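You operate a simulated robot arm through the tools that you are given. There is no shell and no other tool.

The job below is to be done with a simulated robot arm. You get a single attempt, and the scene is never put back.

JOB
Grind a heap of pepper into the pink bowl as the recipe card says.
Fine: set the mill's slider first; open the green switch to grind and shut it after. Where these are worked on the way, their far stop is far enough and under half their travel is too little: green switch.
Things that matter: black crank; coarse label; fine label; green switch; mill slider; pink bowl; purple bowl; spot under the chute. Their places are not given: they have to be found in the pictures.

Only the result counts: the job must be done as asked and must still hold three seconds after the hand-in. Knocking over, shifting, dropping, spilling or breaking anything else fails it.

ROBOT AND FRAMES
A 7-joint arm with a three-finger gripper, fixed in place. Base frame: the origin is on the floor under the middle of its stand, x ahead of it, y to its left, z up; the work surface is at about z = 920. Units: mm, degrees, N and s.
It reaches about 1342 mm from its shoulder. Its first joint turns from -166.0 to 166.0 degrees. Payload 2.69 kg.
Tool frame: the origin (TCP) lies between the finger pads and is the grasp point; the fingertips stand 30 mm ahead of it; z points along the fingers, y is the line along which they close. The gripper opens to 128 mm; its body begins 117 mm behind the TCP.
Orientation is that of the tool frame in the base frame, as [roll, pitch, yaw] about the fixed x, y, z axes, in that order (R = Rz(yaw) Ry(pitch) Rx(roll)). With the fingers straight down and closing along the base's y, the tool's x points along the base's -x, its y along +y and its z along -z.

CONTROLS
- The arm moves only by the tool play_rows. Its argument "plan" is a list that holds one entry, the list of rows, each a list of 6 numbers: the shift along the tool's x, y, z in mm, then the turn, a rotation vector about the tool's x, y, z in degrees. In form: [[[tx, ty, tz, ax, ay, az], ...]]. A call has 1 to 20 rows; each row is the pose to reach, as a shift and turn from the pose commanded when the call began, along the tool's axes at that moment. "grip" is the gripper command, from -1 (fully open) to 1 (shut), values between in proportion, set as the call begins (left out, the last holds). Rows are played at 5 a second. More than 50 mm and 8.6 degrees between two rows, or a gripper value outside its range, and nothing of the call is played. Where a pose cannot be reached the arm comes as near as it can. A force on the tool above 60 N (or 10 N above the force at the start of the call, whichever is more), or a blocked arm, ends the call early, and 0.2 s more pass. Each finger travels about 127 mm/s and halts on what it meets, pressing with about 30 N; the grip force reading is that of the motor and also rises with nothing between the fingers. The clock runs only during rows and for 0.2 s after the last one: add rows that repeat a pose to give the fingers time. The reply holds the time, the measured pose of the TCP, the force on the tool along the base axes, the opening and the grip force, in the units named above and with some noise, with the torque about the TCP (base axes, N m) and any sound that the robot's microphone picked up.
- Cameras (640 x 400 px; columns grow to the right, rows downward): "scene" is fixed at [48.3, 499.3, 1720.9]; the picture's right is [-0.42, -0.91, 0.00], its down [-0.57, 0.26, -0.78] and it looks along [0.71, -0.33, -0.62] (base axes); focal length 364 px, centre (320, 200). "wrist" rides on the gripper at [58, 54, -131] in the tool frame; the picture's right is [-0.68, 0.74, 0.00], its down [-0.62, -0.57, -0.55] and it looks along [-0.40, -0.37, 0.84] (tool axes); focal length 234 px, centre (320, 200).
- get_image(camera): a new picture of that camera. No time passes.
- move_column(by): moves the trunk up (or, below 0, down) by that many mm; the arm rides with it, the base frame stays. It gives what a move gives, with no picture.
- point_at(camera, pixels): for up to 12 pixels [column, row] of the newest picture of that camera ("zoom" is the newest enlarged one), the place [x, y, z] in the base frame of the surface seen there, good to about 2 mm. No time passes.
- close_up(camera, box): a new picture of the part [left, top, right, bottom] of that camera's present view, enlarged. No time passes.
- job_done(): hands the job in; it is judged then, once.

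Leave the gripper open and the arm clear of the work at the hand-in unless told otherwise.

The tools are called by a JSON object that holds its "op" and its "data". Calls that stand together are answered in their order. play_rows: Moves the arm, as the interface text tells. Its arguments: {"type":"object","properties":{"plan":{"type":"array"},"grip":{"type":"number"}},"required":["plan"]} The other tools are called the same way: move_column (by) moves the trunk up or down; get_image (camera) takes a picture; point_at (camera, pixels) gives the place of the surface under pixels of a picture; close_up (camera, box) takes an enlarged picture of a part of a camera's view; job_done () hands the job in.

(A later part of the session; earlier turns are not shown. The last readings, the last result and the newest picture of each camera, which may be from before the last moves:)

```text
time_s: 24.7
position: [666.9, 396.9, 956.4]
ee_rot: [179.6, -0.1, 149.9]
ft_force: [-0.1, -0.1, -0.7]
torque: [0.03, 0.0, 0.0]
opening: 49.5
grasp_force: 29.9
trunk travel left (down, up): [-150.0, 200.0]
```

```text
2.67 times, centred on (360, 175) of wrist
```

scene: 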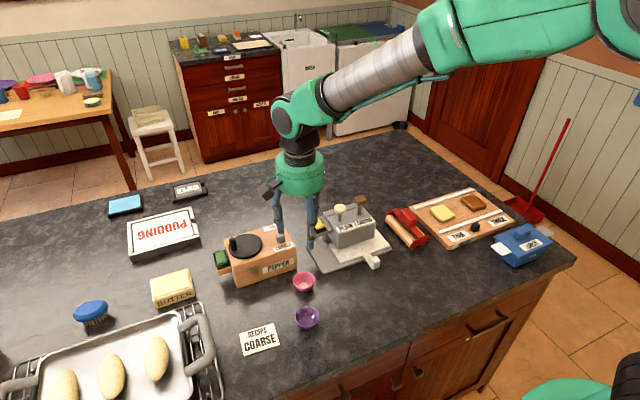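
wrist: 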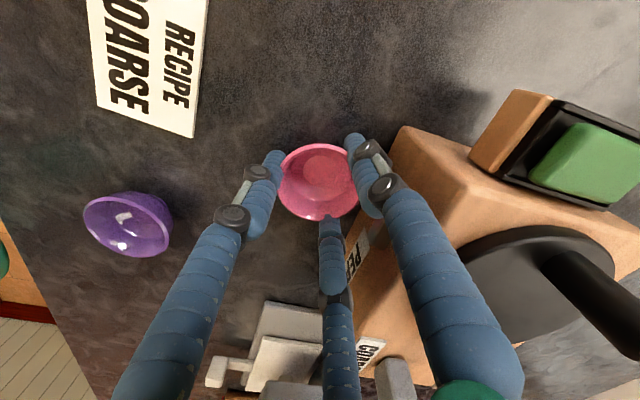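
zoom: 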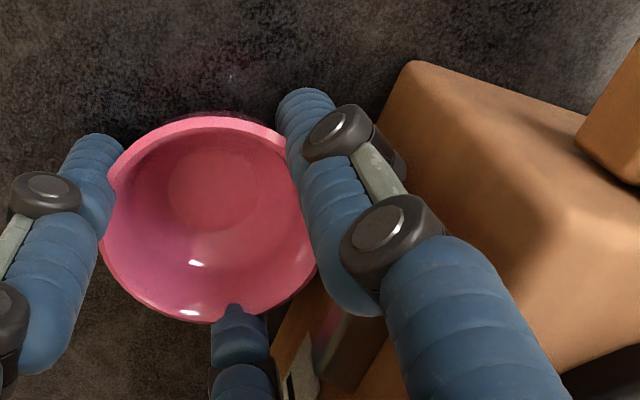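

There's still no contact force. I'll creep forward 4 mm more in 1 mm steps, watching for contact.

{"op": "play_rows", "data": {"plan": [[[-0.9, 0.5, 0, 0, 0, 0], [-1.7, 0.9, 0, 0, 0, 0], [-2.6, 1.3, 0, 0, 0, 0], [-3.5, 1.5, 0, 0, 0, 0], [-3.5, 1.5, 0, 0, 0, 0]]], "grip": 0.4}}

{"op": "close_up", "data": {"camera": "scene", "box": [240, 255, 300, 310]}}

```text
time_s: 25.9
position: [671.9, 394.7, 957.8]
ee_rot: [179.5, -0.2, 149.9]
ft_force: [0.7, -0.4, -1.5]
torque: [0.02, 0.02, -0.05]
opening: 49.5
grasp_force: 30.0
trunk travel left (down, up): [-150.0, 200.0]
```

```text
7.27 times, centred on (270, 282) of scene
```

zoom: 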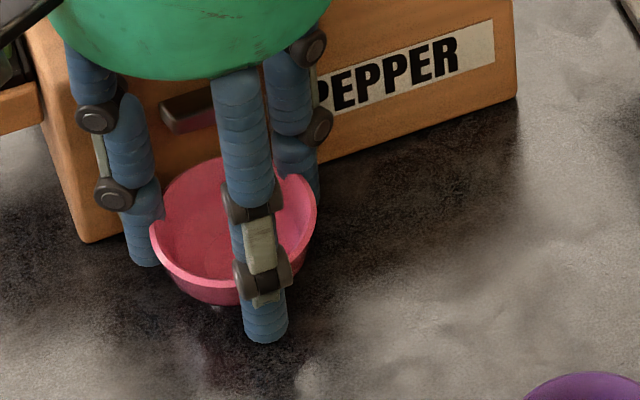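

No contact, and the bowl centre is at about (671,395). I lower 1 mm to seat it, then open by about 10 mm to release it.

{"op": "play_rows", "data": {"plan": [[[0, 0, 1, 0, 0, 0], [0, 0, 1.3, 0, 0, 0], [0, 0, 1.3, 0, 0, 0]]], "grip": 0.4}}

{"op": "play_rows", "data": {"plan": [[[0, 0, 0, 0, 0, 0], [0, 0, 0, 0, 0, 0], [0, 0, 0, 0, 0, 0]]], "grip": 0.06}}

{"op": "close_up", "data": {"camera": "scene", "box": [240, 255, 300, 310]}}

{"op": "close_up", "data": {"camera": "wrist", "box": [240, 100, 480, 250]}}

```text
time_s: 26.7
position: [670.6, 394.4, 956.6]
ee_rot: [179.6, 0.0, 150.0]
ft_force: [-0.1, -0.6, 4.7]
torque: [-0.08, 0.1, 0.01]
opening: 49.6
grasp_force: 30.1
trunk travel left (down, up): [-150.0, 200.0]
```

```text
time_s: 27.5
position: [671.0, 394.3, 957.0]
ee_rot: [179.6, -0.1, 150.0]
ft_force: [0.1, 0.4, 0.2]
torque: [0.0, 0.02, -0.01]
opening: 60.3
grasp_force: 0.1
trunk travel left (down, up): [-150.0, 200.0]
```

```text
7.27 times, centred on (270, 282) of scene
```

zoom: 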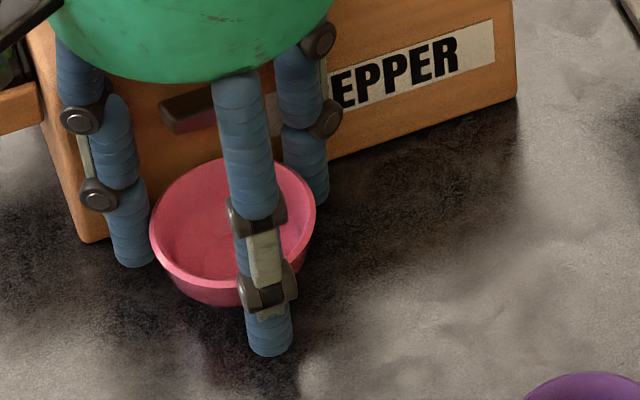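

```text
2.67 times, centred on (360, 175) of wrist
```

zoom: 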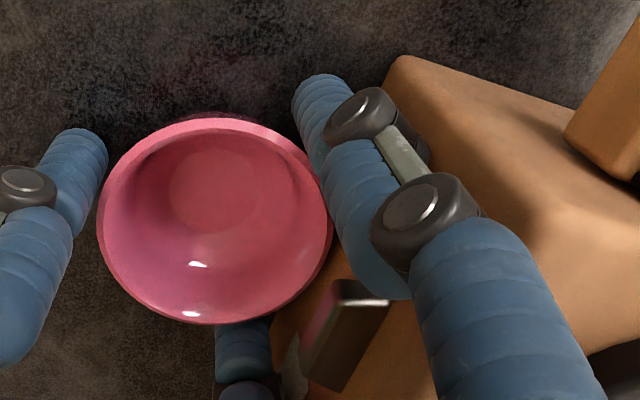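

The bowl is released and stands level. I'll measure its rim to find its exact centre relative to the chute.

{"op": "close_up", "data": {"camera": "scene", "box": [240, 255, 300, 310]}}

{"op": "point_at", "data": {"camera": "zoom", "pixels": [[153, 228], [155, 245], [175, 272], [200, 284], [313, 220], [306, 245], [188, 172], [300, 185], [290, 172], [165, 195], [195, 120], [190, 105]]}}

```text
7.27 times, centred on (270, 282) of scene
```

zoom: 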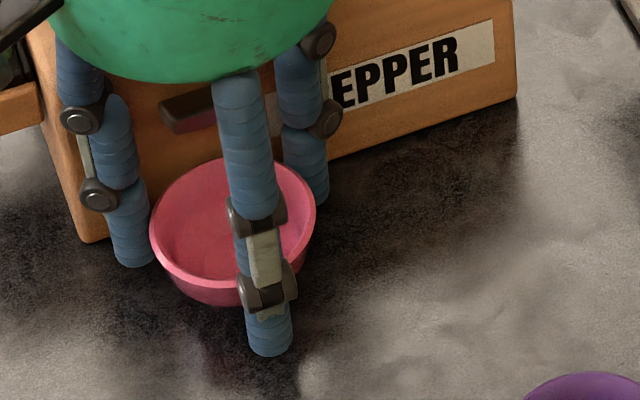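

```text
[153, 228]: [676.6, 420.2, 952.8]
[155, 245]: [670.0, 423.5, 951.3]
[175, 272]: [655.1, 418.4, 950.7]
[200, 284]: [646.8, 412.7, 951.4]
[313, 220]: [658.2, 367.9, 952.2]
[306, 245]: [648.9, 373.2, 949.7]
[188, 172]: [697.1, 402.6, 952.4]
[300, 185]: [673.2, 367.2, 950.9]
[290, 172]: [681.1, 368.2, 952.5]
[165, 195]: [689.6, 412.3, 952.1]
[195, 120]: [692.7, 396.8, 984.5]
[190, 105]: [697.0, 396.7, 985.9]
```

The bowl centre is about (669.5,394) and the chute tip is at about (691,397), so the bowl should go about 5 mm nearer the mill, but the fingers beside it have no room. I'll centre the hand on the bowl, lift out, then back away. After that I'll nudge the bowl from the inside with tilted, closed fingers.

{"op": "play_rows", "data": {"plan": [[[1.3, -0.7, 0, 0, 0, 0], [1.3, -0.7, -8, 0, 0, 0], [1.3, -0.7, -18, 0, 0, 0], [1.3, -0.7, -30, 0, 0, 0], [1.3, -0.7, -45, 0, 0, 0], [14, -8, -60, 0, 0, 0], [36, -20.5, -75, 0, 0, 0], [70, -40, -85, 0, 0, 0], [70, -40, -85, 0, 0, 0]]], "grip": 0.06}}

{"op": "close_up", "data": {"camera": "scene", "box": [210, 220, 330, 310]}}

{"op": "get_image", "data": {"camera": "wrist"}}

```text
time_s: 29.5
position: [588.6, 395.2, 1042.8]
ee_rot: [179.5, -0.1, 150.0]
ft_force: [-0.3, -0.2, 0.3]
torque: [-0.02, -0.09, 0.0]
opening: 60.0
grasp_force: 0.0
trunk travel left (down, up): [-150.0, 200.0]
```

```text
4.44 times, centred on (270, 265) of scene
```

zoom: 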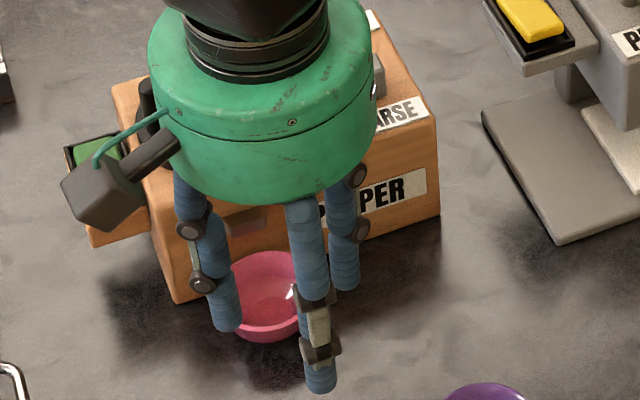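

```text
taken
```

wrist: 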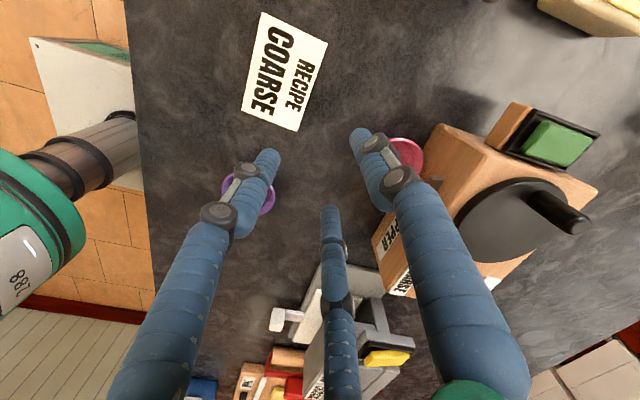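

The bowl stands free. I'll close the fingers and tilt the hand 30° back (its top toward the robot) at this safe place, rising 15 mm.

{"op": "play_rows", "data": {"plan": [[[0, 0, -5, 0, 0, 0], [0, 0, -10, -3.75, -6.5, 0], [0, 0, -15, -7.5, -13, 0], [0, 0, -15, -11.25, -19.5, 0], [0, 0, -15, -15, -26, 0], [0, 0, -15, -15, -26, 0], [0, 0, -15, -15, -26, 0]]], "grip": 1}}

{"op": "close_up", "data": {"camera": "scene", "box": [210, 220, 330, 310]}}

{"op": "get_image", "data": {"camera": "wrist"}}

```text
time_s: 31.1
position: [591.1, 393.6, 1055.8]
ee_rot: [163.3, 25.5, 146.2]
ft_force: [-0.6, -0.4, 0.1]
torque: [0.02, -0.05, 0.0]
opening: 2.1
grasp_force: 29.9
trunk travel left (down, up): [-150.0, 200.0]
```

```text
4.44 times, centred on (270, 265) of scene
```

zoom: 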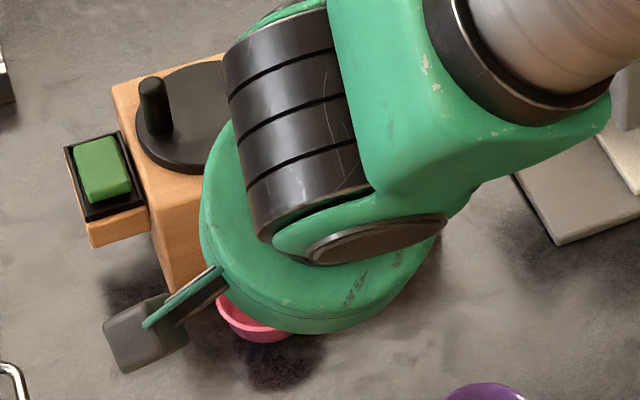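

```text
taken
```

wrist: 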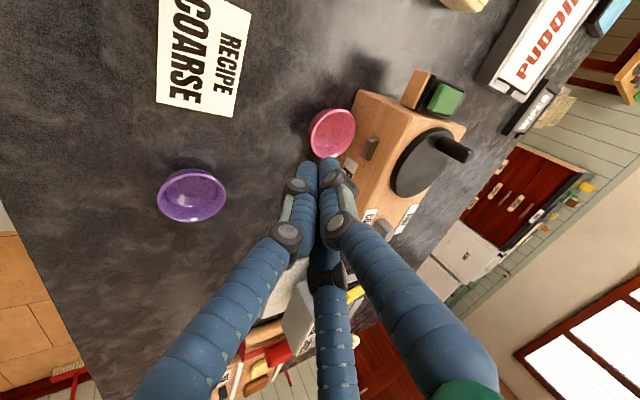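

The hand is tilted and clear. I take a close-up from the wrist camera, which now looks at the chute and bowl from the side.

{"op": "close_up", "data": {"camera": "wrist", "box": [290, 90, 410, 180]}}

{"op": "point_at", "data": {"camera": "zoom", "pixels": [[440, 270], [420, 300], [455, 250], [465, 260], [435, 320], [412, 290], [250, 110], [345, 200], [130, 300], [220, 230], [160, 150], [310, 280]]}}

```text
4.44 times, centred on (350, 135) of wrist
```

zoom: 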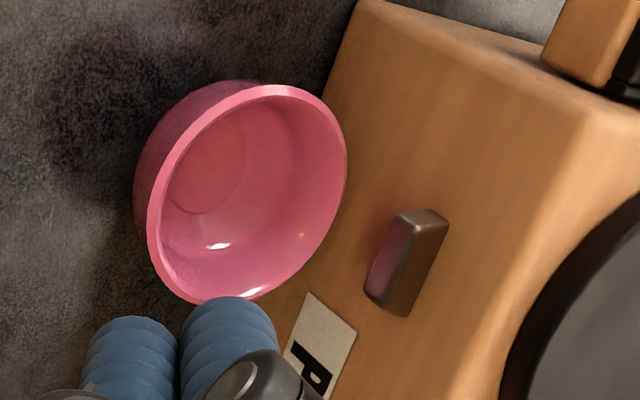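

```text
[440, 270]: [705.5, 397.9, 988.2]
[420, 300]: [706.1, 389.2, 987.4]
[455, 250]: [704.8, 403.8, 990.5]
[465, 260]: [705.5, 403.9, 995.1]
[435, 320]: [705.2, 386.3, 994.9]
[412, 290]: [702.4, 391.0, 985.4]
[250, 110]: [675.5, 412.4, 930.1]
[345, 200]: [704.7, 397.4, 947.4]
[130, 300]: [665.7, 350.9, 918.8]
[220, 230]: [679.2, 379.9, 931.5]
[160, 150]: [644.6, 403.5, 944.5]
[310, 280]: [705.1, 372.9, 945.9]
```

The mill face is at x=705 and the bowl rim is about 7.5 mm short of it. I'll use the tilted fingertips to push the bowl low on its robot-side wall. First I go down behind it, with the tips about 17 mm short of the bowl and the tilt eased to 25°.

{"op": "play_rows", "data": {"plan": [[[-6.3, 4.6, 4.5, 1.2, 2.1, 0], [4.5, -1.8, 26.1, 2.5, 4.3, 0], [15.2, -8.3, 47.8, 2.5, 4.3, 0], [26, -14.8, 69.4, 2.5, 4.3, 0], [32.4, -18.7, 82.4, 2.5, 4.3, 0], [35.5, -20.5, 88.4, 2.5, 4.3, 0], [35.5, -20.5, 88.4, 2.5, 4.3, 0], [35.5, -20.5, 88.4, 2.5, 4.3, 0]]], "grip": 1}}

{"op": "get_image", "data": {"camera": "scene"}}

{"op": "close_up", "data": {"camera": "wrist", "box": [250, 60, 450, 190]}}

```text
time_s: 32.9
position: [598.8, 394.5, 958.2]
ee_rot: [166.4, 21.4, 147.3]
ft_force: [0.2, -0.6, 0.4]
torque: [0.0, 0.01, -0.03]
opening: 2.0
grasp_force: 30.0
trunk travel left (down, up): [-150.0, 200.0]
```

```text
taken
```

scene: 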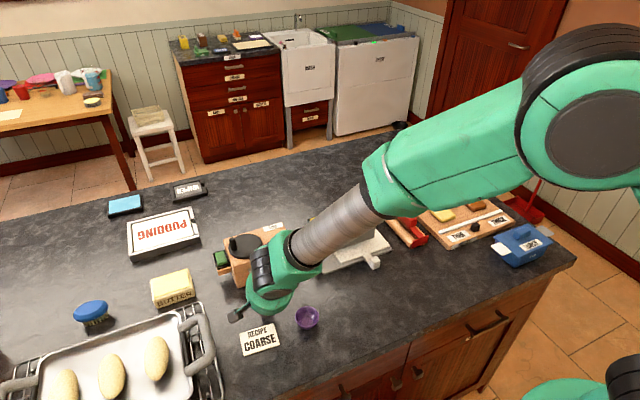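

```text
3.08 times, centred on (350, 125) of wrist
```

zoom: 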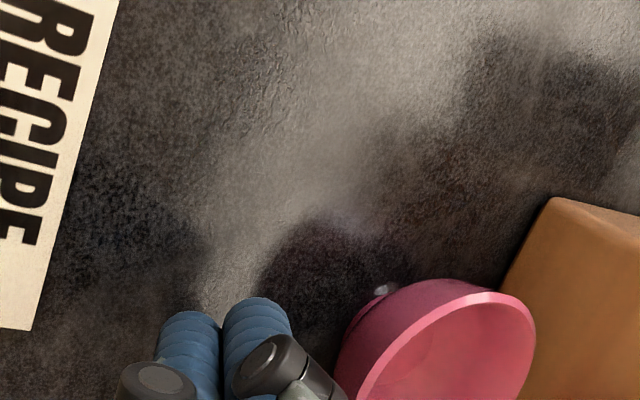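

I see a small grey blob near the bowl's base in the wrist view. I zoom in on it before pushing.

{"op": "close_up", "data": {"camera": "wrist", "box": [310, 120, 430, 200]}}

{"op": "point_at", "data": {"camera": "zoom", "pixels": [[340, 160], [325, 165], [380, 190], [300, 330], [330, 300], [250, 330], [360, 180], [400, 150], [560, 170], [470, 270]]}}

```text
5.00 times, centred on (370, 160) of wrist
```

zoom: 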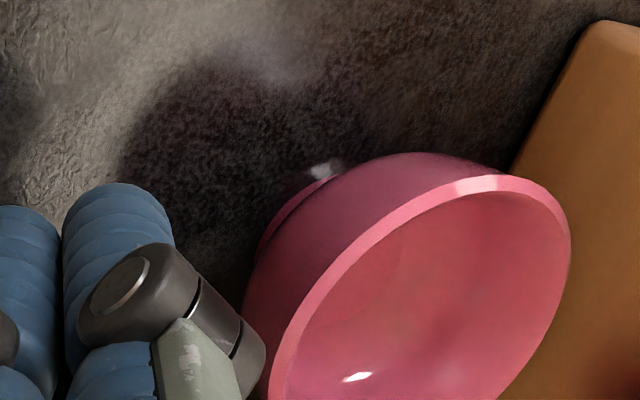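

```text
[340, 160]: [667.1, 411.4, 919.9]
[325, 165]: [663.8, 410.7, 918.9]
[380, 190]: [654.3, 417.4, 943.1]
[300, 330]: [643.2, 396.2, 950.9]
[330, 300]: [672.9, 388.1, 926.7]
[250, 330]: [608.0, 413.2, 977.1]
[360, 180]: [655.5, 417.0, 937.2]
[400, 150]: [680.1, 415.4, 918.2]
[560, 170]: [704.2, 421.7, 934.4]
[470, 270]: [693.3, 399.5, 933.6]
```

It's just a highlight on the tabletop, and the bowl has a near-vertical wall and a foot ring. I push forward slowly (base +x), 22 mm in all, expecting contact after about 20 mm.

{"op": "play_rows", "data": {"plan": [[[-4.7, 2.7, 2.55, 0, 0, 0], [-8.6, 5, 4.7, 0, 0, 0], [-11.75, 6.8, 6.4, 0, 0, 0], [-13.3, 7.7, 7.2, 0, 0, 0], [-14.9, 8.6, 8.1, 0, 0, 0], [-16.1, 9.3, 8.7, 0, 0, 0], [-17.2, 10, 9.4, 0, 0, 0], [-17.2, 10, 9.4, 0, 0, 0]]], "grip": 1}}

{"op": "close_up", "data": {"camera": "wrist", "box": [290, 100, 450, 200]}}

{"op": "point_at", "data": {"camera": "zoom", "pixels": [[300, 230], [330, 190], [370, 160], [420, 150], [450, 160], [470, 200], [460, 250], [430, 300]]}}

```text
time_s: 34.7
position: [621.2, 395.4, 959.7]
ee_rot: [166.4, 21.5, 147.4]
ft_force: [1.2, -1.1, 0.0]
torque: [0.0, 0.01, 0.03]
opening: 2.1
grasp_force: 30.4
trunk travel left (down, up): [-150.0, 200.0]
```

```text
4.00 times, centred on (370, 150) of wrist
```

zoom: 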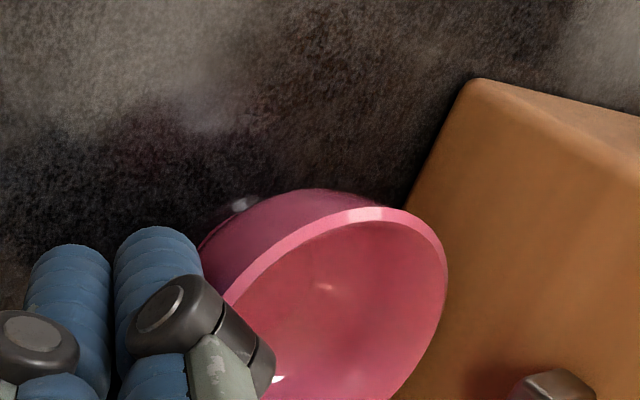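

```text
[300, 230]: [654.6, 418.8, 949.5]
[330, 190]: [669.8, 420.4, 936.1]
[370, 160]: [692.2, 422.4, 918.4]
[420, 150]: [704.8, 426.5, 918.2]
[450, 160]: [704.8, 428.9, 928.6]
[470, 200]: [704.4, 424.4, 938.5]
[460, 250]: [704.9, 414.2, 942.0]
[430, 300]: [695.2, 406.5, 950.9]
```

The bowl hasn't moved yet (rim still fits centre x≈669.5) and the tips are nearly touching. I push 5 mm further in 1 mm steps.

{"op": "play_rows", "data": {"plan": [[[-0.8, 0.45, 0.43, 0, 0, 0], [-1.6, 0.9, 0.85, 0, 0, 0], [-2.35, 1.35, 1.3, 0, 0, 0], [-3.1, 1.8, 1.7, 0, 0, 0], [-3.9, 2.25, 2.1, 0, 0, 0], [-3.9, 2.25, 2.1, 0, 0, 0]]], "grip": 1}}

{"op": "close_up", "data": {"camera": "wrist", "box": [290, 100, 450, 200]}}

{"op": "point_at", "data": {"camera": "zoom", "pixels": [[300, 230], [270, 250], [340, 215], [380, 213], [410, 225], [435, 250], [443, 290], [430, 320], [260, 270], [410, 330]]}}

```text
time_s: 36.1
position: [626.1, 395.3, 958.8]
ee_rot: [166.5, 21.4, 147.4]
ft_force: [0.0, 0.6, 1.0]
torque: [-0.01, 0.0, -0.01]
opening: 1.7
grasp_force: 30.3
trunk travel left (down, up): [-150.0, 200.0]
```

```text
4.00 times, centred on (370, 150) of wrist
```

zoom: 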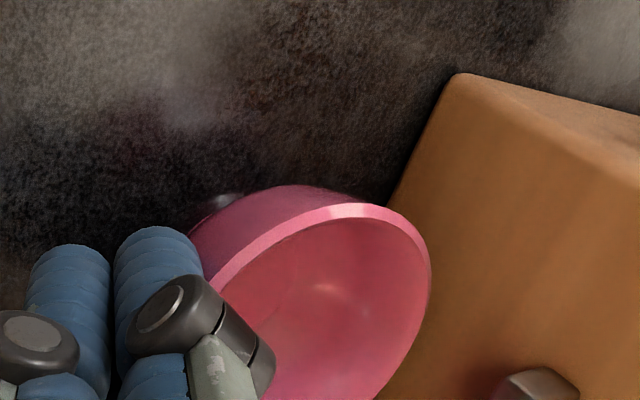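

```text
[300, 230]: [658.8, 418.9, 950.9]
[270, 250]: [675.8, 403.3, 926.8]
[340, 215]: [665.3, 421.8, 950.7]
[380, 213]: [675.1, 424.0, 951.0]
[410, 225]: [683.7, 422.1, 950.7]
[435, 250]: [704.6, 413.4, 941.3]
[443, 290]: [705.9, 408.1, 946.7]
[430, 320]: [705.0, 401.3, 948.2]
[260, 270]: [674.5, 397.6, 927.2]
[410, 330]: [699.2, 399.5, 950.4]
```

The bowl slid upright; its centre is now at about (672.5,396). One more push of 2.5 mm, then I back away and rise.

{"op": "play_rows", "data": {"plan": [[[-0.8, 0.45, 0.43, 0, 0, 0], [-1.6, 0.9, 0.85, 0, 0, 0], [-2, 1.13, 1.06, 0, 0, 0], [-2, 1.13, 1.06, 0, 0, 0]]], "grip": 1}}

{"op": "close_up", "data": {"camera": "wrist", "box": [290, 100, 450, 200]}}

{"op": "point_at", "data": {"camera": "zoom", "pixels": [[290, 232], [300, 228], [335, 212], [375, 211], [405, 224], [400, 330], [395, 345], [420, 255], [425, 280], [415, 310]]}}

```text
time_s: 37.1
position: [629.3, 394.4, 958.6]
ee_rot: [166.6, 21.4, 147.4]
ft_force: [0.1, 0.4, -0.1]
torque: [0.0, 0.05, 0.04]
opening: 2.2
grasp_force: 30.2
trunk travel left (down, up): [-150.0, 200.0]
```

```text
4.00 times, centred on (370, 150) of wrist
```

zoom: 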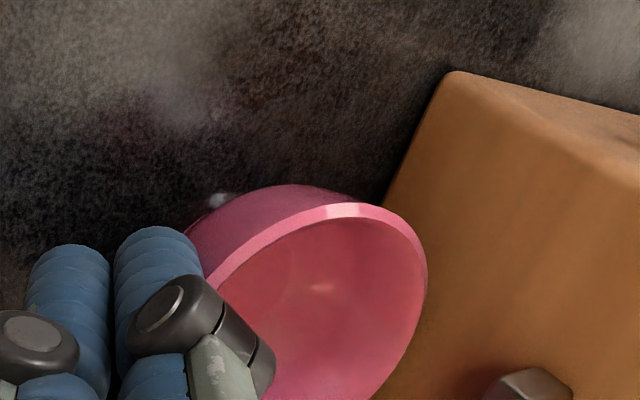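

```text
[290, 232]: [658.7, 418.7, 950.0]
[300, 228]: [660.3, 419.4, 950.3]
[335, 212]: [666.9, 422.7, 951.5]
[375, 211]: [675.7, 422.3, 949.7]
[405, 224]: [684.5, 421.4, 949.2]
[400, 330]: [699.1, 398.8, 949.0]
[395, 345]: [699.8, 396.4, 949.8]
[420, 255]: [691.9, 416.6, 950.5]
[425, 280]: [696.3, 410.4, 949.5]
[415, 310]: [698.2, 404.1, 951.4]
```

The bowl is at about (674,396), upright, with its rim about 3 mm from the mill face and the chute above its inside. I back off and rise.

{"op": "play_rows", "data": {"plan": [[[3.9, -2.2, -2.1, 0, 0, 0], [11.7, -6.8, -6.4, 0, 0, 0], [31.3, -18.1, -17, 0, 0, 0], [16.7, -9.3, -53.2, 0, 0, 0], [2.1, -0.6, -89.4, 0, 0, 0], [-12.5, 8.2, -125.6, 0, 0, 0], [-27, 17, -162, 0, 0, 0], [-27, 17, -162, 0, 0, 0]]], "grip": 1}}

{"op": "get_image", "data": {"camera": "scene"}}

{"op": "get_image", "data": {"camera": "wrist"}}

```text
time_s: 38.9
position: [588.0, 394.4, 1120.0]
ee_rot: [166.4, 21.4, 147.3]
ft_force: [-0.2, 0.6, -0.5]
torque: [0.02, -0.02, 0.03]
opening: 1.8
grasp_force: 30.3
trunk travel left (down, up): [-150.0, 200.0]
```

```text
taken
```

scene: 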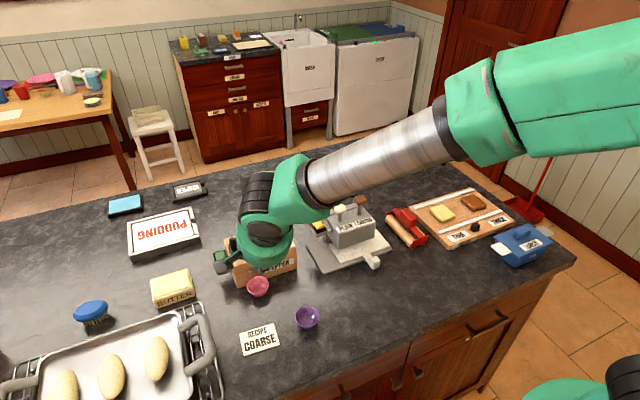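

```text
taken
```

wrist: 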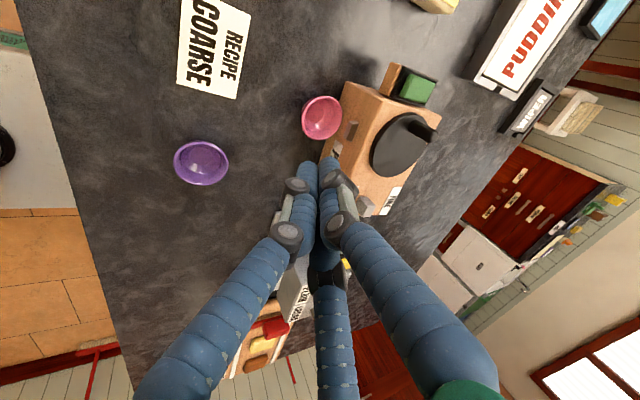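

The bowl stands in front of the chute. I bring the hand upright again while rising about 60 mm.

{"op": "play_rows", "data": {"plan": [[[-5.5, 3.3, -13.6, 3.1, 5.4, 0], [-11, 6.6, -27.2, 6.3, 10.8, 0], [-16.4, 9.8, -40.7, 9.4, 16.2, 0], [-21.9, 13.1, -54.3, 12.6, 21.6, 0.1], [-21.9, 13.1, -54.3, 12.6, 21.6, 0.1]]], "grip": 1}}

{"op": "get_image", "data": {"camera": "scene"}}

```text
time_s: 40.1
position: [590.1, 394.6, 1179.7]
ee_rot: [179.6, -0.2, 149.8]
ft_force: [0.4, -0.4, 0.3]
torque: [0.01, 0.1, -0.01]
opening: 2.2
grasp_force: 29.8
trunk travel left (down, up): [-150.0, 200.0]
```

```text
taken
```

scene: 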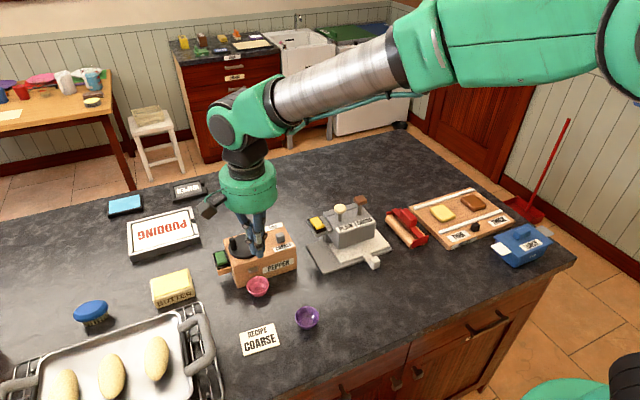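

The hand is upright. I move above the front end of the green switch, TCP about (727,469), turning back to yaw 180° so one finger tip (at +9,−5 from the TCP) will press the raised front end at x≈736, y≈464. I stop at z≈1100.

{"op": "play_rows", "data": {"plan": [[[-16.3, 26.6, 0, 0, 0, -6], [-32.6, 53.2, 0, 0, 0, -12], [-48.8, 79.7, 0, 0, 0, -18], [-65.1, 106.3, 0, 0, 0, -24], [-81.4, 132.9, 0, 0, 0, -30], [-81.4, 132.9, 30, 0, 0, -30], [-81.4, 132.9, 60, 0, 0, -30], [-81.4, 132.9, 80, 0, 0, -30], [-81.4, 132.9, 80, 0, 0, -30]]], "grip": 1}}

{"op": "close_up", "data": {"camera": "scene", "box": [190, 200, 310, 300]}}

{"op": "get_image", "data": {"camera": "wrist"}}

```text
time_s: 42.1
position: [726.9, 469.5, 1098.5]
ee_rot: [179.7, 0.1, 179.8]
ft_force: [0.6, -0.1, -0.5]
torque: [-0.02, 0.02, 0.01]
opening: 2.2
grasp_force: 29.9
trunk travel left (down, up): [-150.0, 200.0]
```

```text
4.00 times, centred on (250, 250) of scene
```

zoom: 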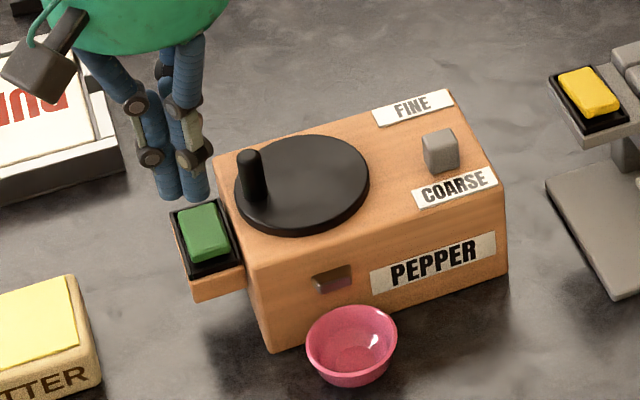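

```text
taken
```

wrist: 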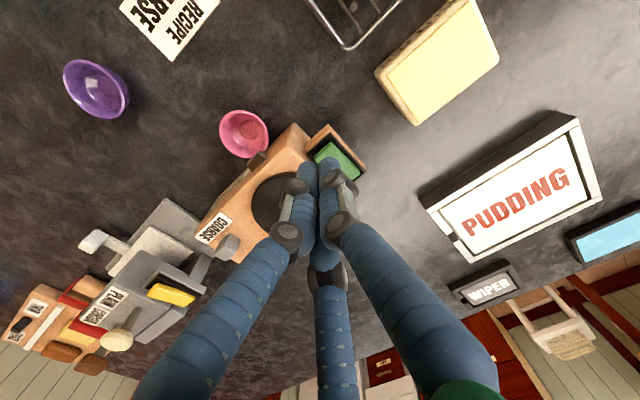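

The view is clear. I re-measure the bowl and chute from the fixed camera before grinding.

{"op": "close_up", "data": {"camera": "scene", "box": [235, 255, 285, 305]}}

{"op": "point_at", "data": {"camera": "scene", "pixels": [[248, 286], [269, 283], [258, 277], [257, 294], [253, 268], [256, 271]]}}

```text
8.00 times, centred on (260, 280) of scene
```

zoom: 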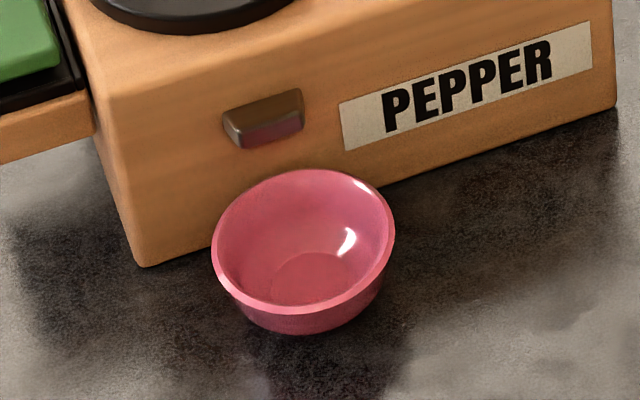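

```text
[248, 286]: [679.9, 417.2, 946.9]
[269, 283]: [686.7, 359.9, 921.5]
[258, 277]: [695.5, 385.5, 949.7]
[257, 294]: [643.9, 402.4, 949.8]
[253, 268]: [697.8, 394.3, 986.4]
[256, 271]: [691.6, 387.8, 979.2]
```

{"op": "point_at", "data": {"camera": "zoom", "pixels": [[215, 245], [216, 265], [235, 292], [275, 309], [330, 303], [375, 270], [391, 235], [380, 200], [350, 178], [300, 170], [240, 200], [265, 135]]}}

```text
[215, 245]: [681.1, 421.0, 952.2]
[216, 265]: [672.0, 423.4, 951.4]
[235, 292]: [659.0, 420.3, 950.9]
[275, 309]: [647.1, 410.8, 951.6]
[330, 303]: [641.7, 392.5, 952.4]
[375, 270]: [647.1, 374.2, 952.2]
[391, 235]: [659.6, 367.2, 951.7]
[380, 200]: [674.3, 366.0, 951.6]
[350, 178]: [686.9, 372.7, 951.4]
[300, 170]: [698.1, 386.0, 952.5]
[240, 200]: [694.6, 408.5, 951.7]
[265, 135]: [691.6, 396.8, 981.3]
```

I compare the bowl's position directly with the earlier view by taking the same box again.

{"op": "close_up", "data": {"camera": "scene", "box": [240, 255, 300, 310]}}

{"op": "point_at", "data": {"camera": "zoom", "pixels": [[153, 228], [155, 245], [175, 272], [200, 284], [313, 220], [306, 245], [188, 172], [300, 185], [290, 172], [165, 195]]}}

```text
7.27 times, centred on (270, 282) of scene
```

zoom: 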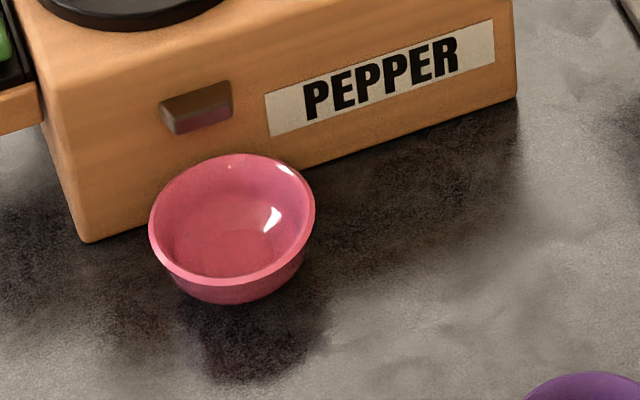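

```text
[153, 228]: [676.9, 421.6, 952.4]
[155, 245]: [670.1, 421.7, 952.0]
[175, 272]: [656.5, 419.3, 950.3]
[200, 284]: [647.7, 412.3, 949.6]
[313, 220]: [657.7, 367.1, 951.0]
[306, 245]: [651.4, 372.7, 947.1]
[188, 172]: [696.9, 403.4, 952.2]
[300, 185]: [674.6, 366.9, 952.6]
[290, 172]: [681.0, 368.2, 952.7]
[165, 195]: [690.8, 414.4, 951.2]
```

The bowl centre reads about (671,394), with its rim about 5 mm off the mill face, so pepper from the chute tip (x≈691) would land close to the rim. I'll push it about 3 mm further with the same method, so first I retrace the path back up and behind the bowl.

{"op": "play_rows", "data": {"plan": [[[0, 0, -30, 0, 0, 0], [0, 0, -60, 0, 0, 0], [0, 0, -80, 0, 0, 0], [27.4, -15, -80, 0, 0, 6], [54.8, -30, -80, 0, 0, 12], [82.2, -45, -80, 0, 0, 18], [109.6, -60, -80, 0, 0, 24], [137, -75, -80, 0, 0, 30], [137, -75, -80, 0, 0, 30]]], "grip": 1}}

```text
time_s: 44.1
position: [588.2, 394.0, 1179.1]
ee_rot: [179.6, 0.0, 149.8]
ft_force: [-0.6, -0.2, 1.2]
torque: [0.01, -0.04, -0.01]
opening: 1.9
grasp_force: 29.8
trunk travel left (down, up): [-150.0, 200.0]
```

I'm back at (588,394,1179). I tilt 25° and lower to about z=1040 behind the bowl.

{"op": "play_rows", "data": {"plan": [[[-2, 1.5, 35, -3.1, -5.4, 0], [-4, 3, 70, -6.25, -10.8, 0], [-6, 4.5, 105, -9.4, -16.2, 0], [-8.2, 5.9, 139, -12.5, -21.65, 0], [-8.2, 5.9, 139, -12.5, -21.65, 0], [-8.2, 5.9, 139, -12.5, -21.65, 0]]], "grip": 1}}

```text
time_s: 45.5
position: [599.5, 395.9, 1039.2]
ee_rot: [166.5, 21.4, 147.2]
ft_force: [-1.1, -0.7, 0.0]
torque: [-0.02, -0.02, 0.01]
opening: 2.1
grasp_force: 29.8
trunk travel left (down, up): [-150.0, 200.0]
```

Same tilt as before. I lower to z≈959 and advance to x≈625, just short of the earlier end of the push (629).

{"op": "play_rows", "data": {"plan": [[[9.1, -5.5, 22.6, 0, 0, 0], [18.2, -10.9, 45.3, 0, 0, 0], [25.5, -15.3, 63.4, 0, 0, 0], [28.6, -18.5, 72.4, 0, 0, 0], [20.8, -14, 76.7, 0, 0, 0], [14.5, -10.3, 80.1, 0, 0, 0], [10.6, -8.1, 82.2, 0, 0, 0], [8.2, -6.7, 83.5, 0, 0, 0], [8.2, -6.7, 83.5, 0, 0, 0], [8.2, -6.7, 83.5, 0, 0, 0]]], "grip": 1}}

{"op": "close_up", "data": {"camera": "wrist", "box": [290, 100, 450, 200]}}

{"op": "point_at", "data": {"camera": "zoom", "pixels": [[290, 232], [300, 228], [335, 212], [375, 211], [405, 224], [400, 330], [395, 345], [420, 255], [425, 280], [415, 310]]}}

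```text
time_s: 47.7
position: [624.4, 395.4, 960.7]
ee_rot: [166.6, 21.4, 147.2]
ft_force: [0.5, 0.1, -0.2]
torque: [0.01, -0.01, -0.01]
opening: 1.9
grasp_force: 30.1
trunk travel left (down, up): [-150.0, 200.0]
```

```text
4.00 times, centred on (370, 150) of wrist
```

zoom: 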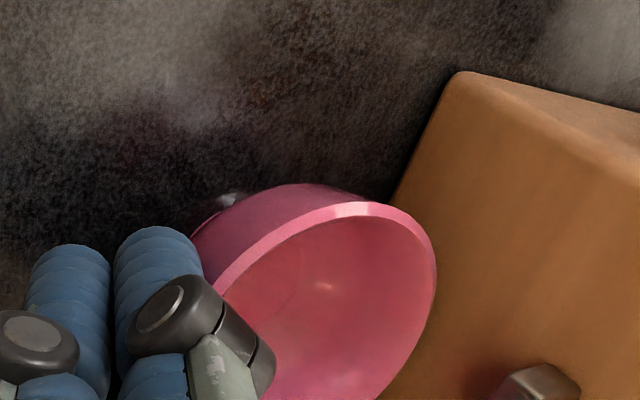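

```text
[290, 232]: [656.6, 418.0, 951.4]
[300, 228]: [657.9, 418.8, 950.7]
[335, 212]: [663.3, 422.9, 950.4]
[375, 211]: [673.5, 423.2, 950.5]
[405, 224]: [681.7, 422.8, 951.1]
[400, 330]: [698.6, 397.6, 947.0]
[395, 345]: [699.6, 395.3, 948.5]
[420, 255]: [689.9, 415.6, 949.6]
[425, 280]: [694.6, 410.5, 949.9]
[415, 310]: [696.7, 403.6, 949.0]
```

I push on in 1 mm steps to x≈632, which moves the bowl about 3 mm past its present place.

{"op": "play_rows", "data": {"plan": [[[-1.2, 0.7, 0.6, 0, 0, 0], [-2.35, 1.35, 1.3, 0, 0, 0], [-3.1, 1.8, 1.7, 0, 0, 0], [-3.9, 2.3, 2.1, 0, 0, 0], [-4.7, 2.7, 2.55, 0, 0, 0], [-5.5, 3.2, 3, 0, 0, 0], [-6.3, 3.6, 3.4, 0, 0, 0], [-6.3, 3.6, 3.4, 0, 0, 0]]], "grip": 1}}

{"op": "close_up", "data": {"camera": "wrist", "box": [290, 100, 450, 200]}}

{"op": "point_at", "data": {"camera": "zoom", "pixels": [[290, 232], [300, 226], [335, 210], [375, 209], [400, 222], [400, 320], [395, 340], [415, 255], [420, 280], [410, 305]]}}

```text
time_s: 49.5
position: [633.1, 394.1, 961.0]
ee_rot: [166.5, 21.4, 147.3]
ft_force: [-0.1, -0.1, 0.1]
torque: [0.0, 0.0, 0.0]
opening: 2.0
grasp_force: 29.9
trunk travel left (down, up): [-150.0, 200.0]
```

```text
4.00 times, centred on (370, 150) of wrist
```

zoom: 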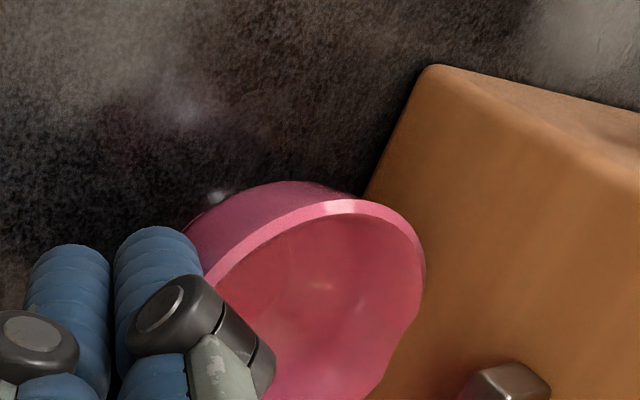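

```text
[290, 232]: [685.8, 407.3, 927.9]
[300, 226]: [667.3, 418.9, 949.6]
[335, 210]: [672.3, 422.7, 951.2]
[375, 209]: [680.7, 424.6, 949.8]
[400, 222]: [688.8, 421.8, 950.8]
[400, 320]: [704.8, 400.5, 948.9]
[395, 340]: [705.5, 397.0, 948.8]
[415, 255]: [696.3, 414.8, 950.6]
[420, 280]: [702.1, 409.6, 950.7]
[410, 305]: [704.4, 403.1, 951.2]
```

The bowl is now right up to the mill face, upright, with its centre at x≈675–676. I back off and rise as before.

{"op": "play_rows", "data": {"plan": [[[3.9, -2.2, -2.1, 0, 0, 0], [11.7, -6.8, -6.4, 0, 0, 0], [31.3, -18.1, -17, 0, 0, 0], [16.7, -9.3, -53.2, 0, 0, 0], [2.1, -0.6, -89.4, 0, 0, 0], [-12.5, 8.2, -125.6, 0, 0, 0], [-27, 17, -162, 0, 0, 0], [-37, 23, -187, 4.2, 7.2, 0], [-43, 26.5, -200, 8.4, 14.4, 0], [-49, 30, -215, 12.5, 21.6, 0], [-49, 30, -215, 12.5, 21.6, 0]]], "grip": 1}}

{"op": "close_up", "data": {"camera": "scene", "box": [240, 255, 300, 310]}}

```text
time_s: 51.9
position: [592.5, 396.4, 1179.0]
ee_rot: [179.7, -0.2, 150.0]
ft_force: [0.1, 0.4, -0.2]
torque: [-0.01, 0.03, -0.03]
opening: 2.2
grasp_force: 30.0
trunk travel left (down, up): [-150.0, 200.0]
```

```text
7.27 times, centred on (270, 282) of scene
```

zoom: 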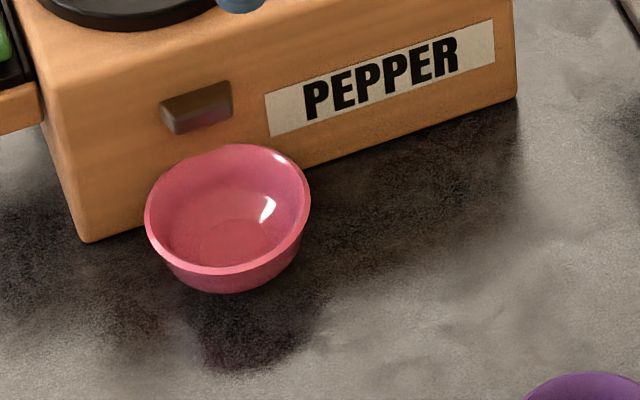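

The bowl sits snug under the chute. I return to above the front end of the green switch, about (727,469,1100), yaw 180°.

{"op": "play_rows", "data": {"plan": [[[-16, 26, 0, 0, 0, -6], [-32.1, 52, 0, 0, 0, -12], [-48.1, 78.1, 0, 0, 0, -18], [-64.2, 104.1, 0, 0, 0, -24], [-80.2, 130.1, 0, 0, 0, -30], [-80.2, 130.1, 30, 0, 0, -30], [-80.2, 130.1, 60, 0, 0, -30], [-80.2, 130.1, 79, 0, 0, -30], [-80.2, 130.1, 79, 0, 0, -30]]], "grip": 1}}

{"op": "close_up", "data": {"camera": "scene", "box": [240, 255, 300, 310]}}

{"op": "point_at", "data": {"camera": "zoom", "pixels": [[149, 225], [150, 240], [170, 265], [200, 272], [250, 270], [290, 245], [307, 215], [305, 190], [280, 158], [240, 146], [175, 175], [200, 125]]}}

{"op": "get_image", "data": {"camera": "wrist"}}

```text
time_s: 53.9
position: [729.4, 468.4, 1100.0]
ee_rot: [179.7, 0.2, 179.9]
ft_force: [0.5, -0.2, 0.4]
torque: [-0.05, 0.02, -0.04]
opening: 2.3
grasp_force: 30.0
trunk travel left (down, up): [-150.0, 200.0]
```

```text
7.27 times, centred on (270, 282) of scene
```

zoom: 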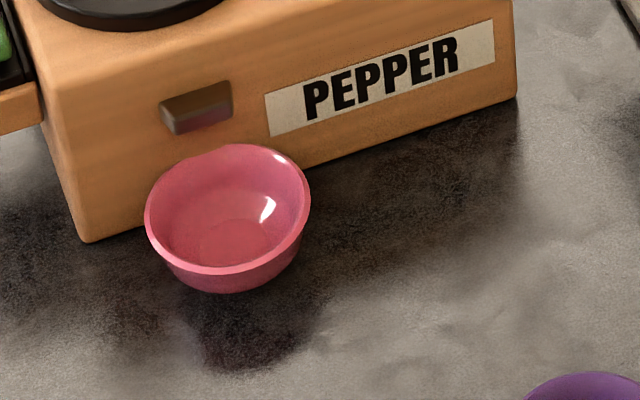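

```text
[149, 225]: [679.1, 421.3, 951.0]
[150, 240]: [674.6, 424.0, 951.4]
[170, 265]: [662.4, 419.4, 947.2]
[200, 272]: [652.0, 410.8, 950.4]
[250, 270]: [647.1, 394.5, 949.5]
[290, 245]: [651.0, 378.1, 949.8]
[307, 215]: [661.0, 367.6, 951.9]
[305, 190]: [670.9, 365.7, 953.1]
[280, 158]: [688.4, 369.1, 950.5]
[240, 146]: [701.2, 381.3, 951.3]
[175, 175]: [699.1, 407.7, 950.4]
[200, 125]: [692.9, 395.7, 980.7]
```

```text
taken
```

wrist: 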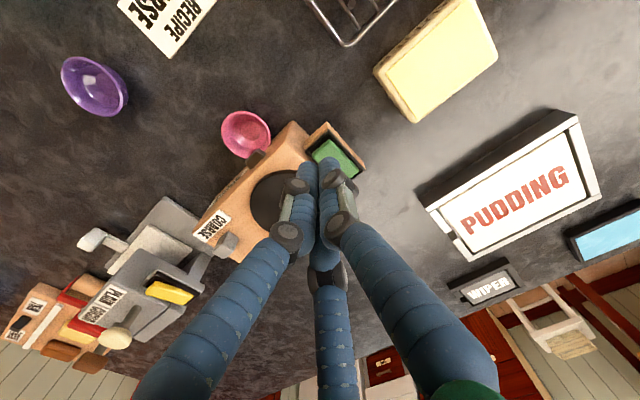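

The bowl centre is at about (674.5,395) under the chute. Now I lower to TCP z≈1045, with tips about 7 mm above the raised front end of the green switch, and check.

{"op": "play_rows", "data": {"plan": [[[2.4, 0.6, 20, 0, 0, 0], [2.4, 0.6, 40, 0, 0, 0], [2.4, 0.6, 50, 0, 0, 0], [2.4, 0.6, 55, 0, 0, 0], [2.4, 0.6, 55, 0, 0, 0]]], "grip": 1}}

{"op": "close_up", "data": {"camera": "scene", "box": [190, 225, 270, 285]}}

{"op": "close_up", "data": {"camera": "wrist", "box": [260, 110, 420, 210]}}

```text
time_s: 55.1
position: [726.5, 468.5, 1046.0]
ee_rot: [179.7, 0.2, 179.8]
ft_force: [0.0, -0.7, 0.0]
torque: [0.04, -0.04, 0.03]
opening: 2.2
grasp_force: 30.0
trunk travel left (down, up): [-150.0, 200.0]
```

```text
6.67 times, centred on (230, 255) of scene
```

zoom: 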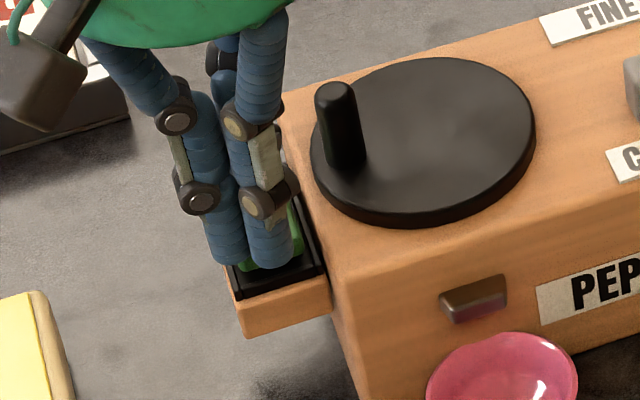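

```text
4.00 times, centred on (340, 160) of wrist
```

zoom: 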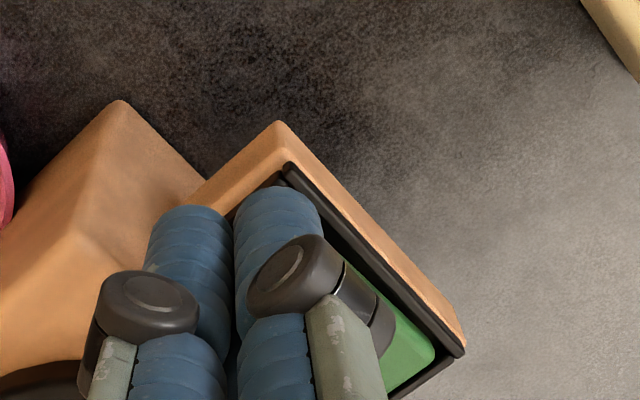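

The hidden third finger is over the pad's front end. I press down slowly, 2 mm per row, to TCP z≈1031.

{"op": "play_rows", "data": {"plan": [[[0, 0, 4, 0, 0, 0], [0, 0, 7, 0, 0, 0], [0, 0, 9, 0, 0, 0], [0, 0, 11, 0, 0, 0], [0, 0, 13, 0, 0, 0], [0, 0, 15, 0, 0, 0]]], "grip": 1}}

{"op": "close_up", "data": {"camera": "scene", "box": [190, 225, 310, 305]}}

```text
time_s: 56.5
position: [727.0, 468.5, 1029.9]
ee_rot: [179.6, 0.2, 179.9]
ft_force: [-0.7, 0.0, 0.6]
torque: [0.01, 0.0, 0.0]
opening: 2.2
grasp_force: 30.5
trunk travel left (down, up): [-150.0, 200.0]
```

```text
5.00 times, centred on (250, 265) of scene
```

zoom: 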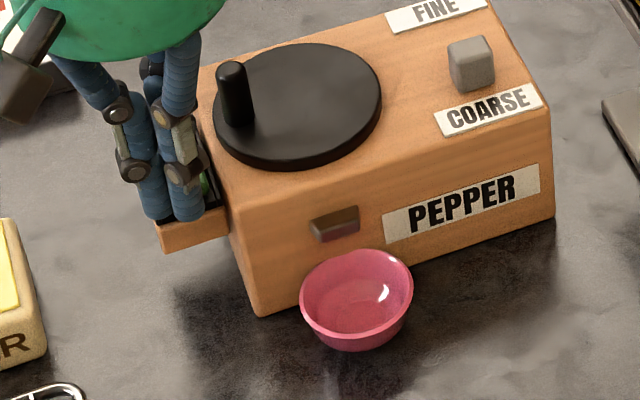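

No force or sound yet and the bowl is still empty. I look at the switch from both cameras.

{"op": "close_up", "data": {"camera": "wrist", "box": [260, 110, 420, 210]}}

{"op": "close_up", "data": {"camera": "scene", "box": [205, 235, 265, 285]}}

{"op": "point_at", "data": {"camera": "zoom", "pixels": [[155, 250], [215, 255], [240, 190], [248, 160], [240, 170], [120, 230], [180, 235], [225, 240]]}}

```text
4.00 times, centred on (340, 160) of wrist
```

zoom: 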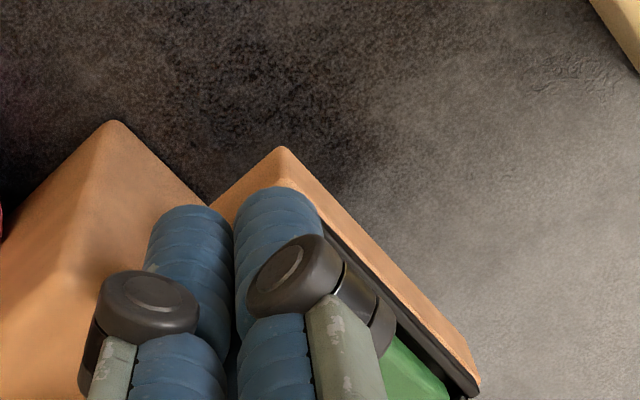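

```text
8.00 times, centred on (235, 260) of scene
```

zoom: 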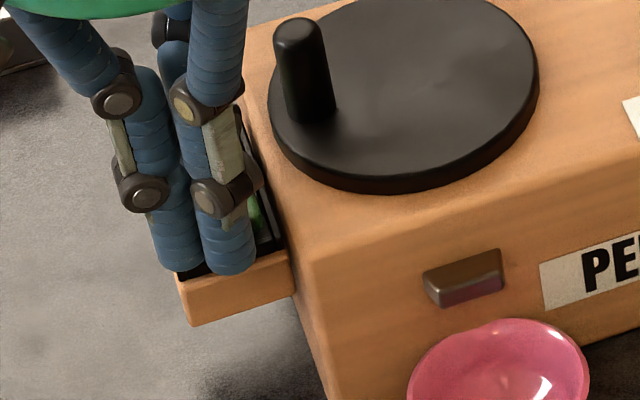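

```text
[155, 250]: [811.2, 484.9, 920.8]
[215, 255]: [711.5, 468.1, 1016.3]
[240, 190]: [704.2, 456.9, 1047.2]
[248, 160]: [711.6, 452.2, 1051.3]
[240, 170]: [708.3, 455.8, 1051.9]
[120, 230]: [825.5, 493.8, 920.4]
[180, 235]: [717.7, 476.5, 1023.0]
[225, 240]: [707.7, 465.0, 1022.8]
```

The tips end about 24 mm ahead of the TCP, so they've only just reached the pad. I press on another 8 mm in small steps.

{"op": "play_rows", "data": {"plan": [[[0, 0, 1.5, 0, 0, 0], [0, 0, 3, 0, 0, 0], [0, 0, 4.5, 0, 0, 0], [0, 0, 6, 0, 0, 0]]], "grip": 1}}

{"op": "close_up", "data": {"camera": "scene", "box": [190, 225, 310, 305]}}

{"op": "close_up", "data": {"camera": "wrist", "box": [260, 110, 420, 210]}}

```text
time_s: 57.5
position: [725.7, 469.3, 1026.3]
ee_rot: [179.7, 0.3, 179.9]
ft_force: [-0.7, -1.6, 10.1]
torque: [-0.07, -0.13, 0.02]
opening: 2.0
grasp_force: 29.6
trunk travel left (down, up): [-150.0, 200.0]
```

```text
5.00 times, centred on (250, 265) of scene
```

zoom: 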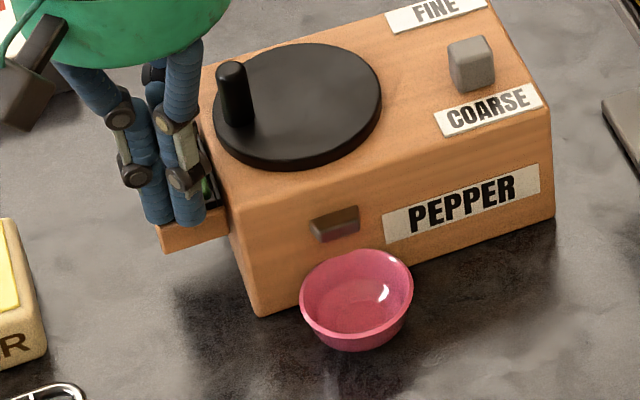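

```text
4.00 times, centred on (340, 160) of wrist
```

zoom: 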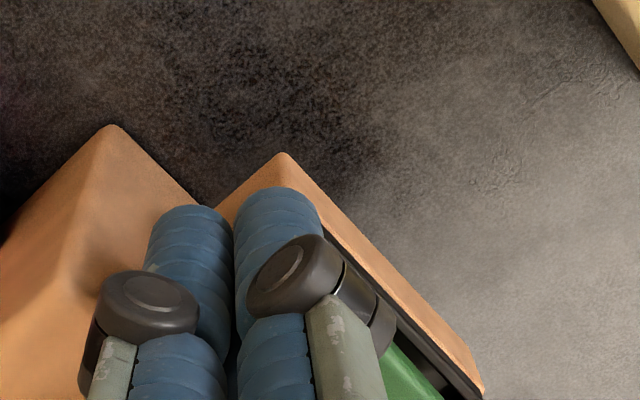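

Contact is on the pad: 10 N up, and the torque puts it at about (739,462). I press further to the stop.

{"op": "play_rows", "data": {"plan": [[[0, 0, 1.5, 0, 0, 0], [0, 0, 3, 0, 0, 0], [0, 0, 4.5, 0, 0, 0]]], "grip": 1}}

{"op": "close_up", "data": {"camera": "scene", "box": [190, 225, 310, 305]}}

{"op": "close_up", "data": {"camera": "wrist", "box": [260, 110, 420, 210]}}

```text
time_s: 58.3
position: [726.5, 468.4, 1026.2]
ee_rot: [179.5, 0.5, 179.9]
ft_force: [-4.9, -2.9, 44.5]
torque: [-0.3, -0.6, 0.02]
opening: 2.3
grasp_force: 30.1
trunk travel left (down, up): [-150.0, 200.0]
```

```text
5.00 times, centred on (250, 265) of scene
```

zoom: 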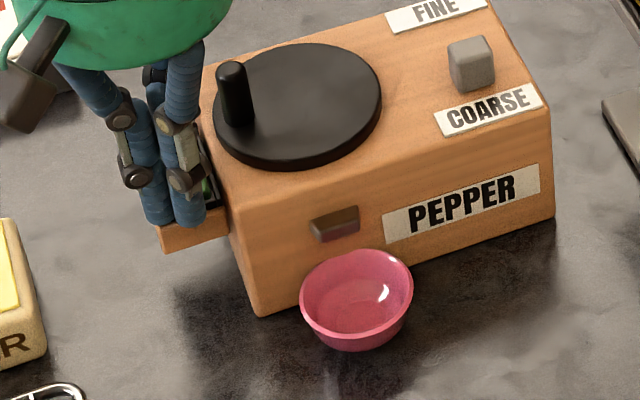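

```text
4.00 times, centred on (340, 160) of wrist
```

zoom: 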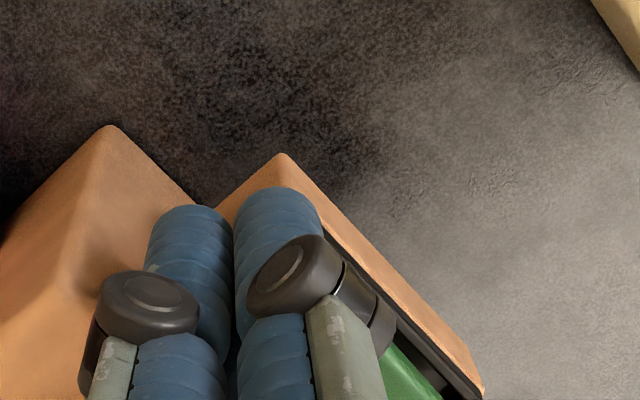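

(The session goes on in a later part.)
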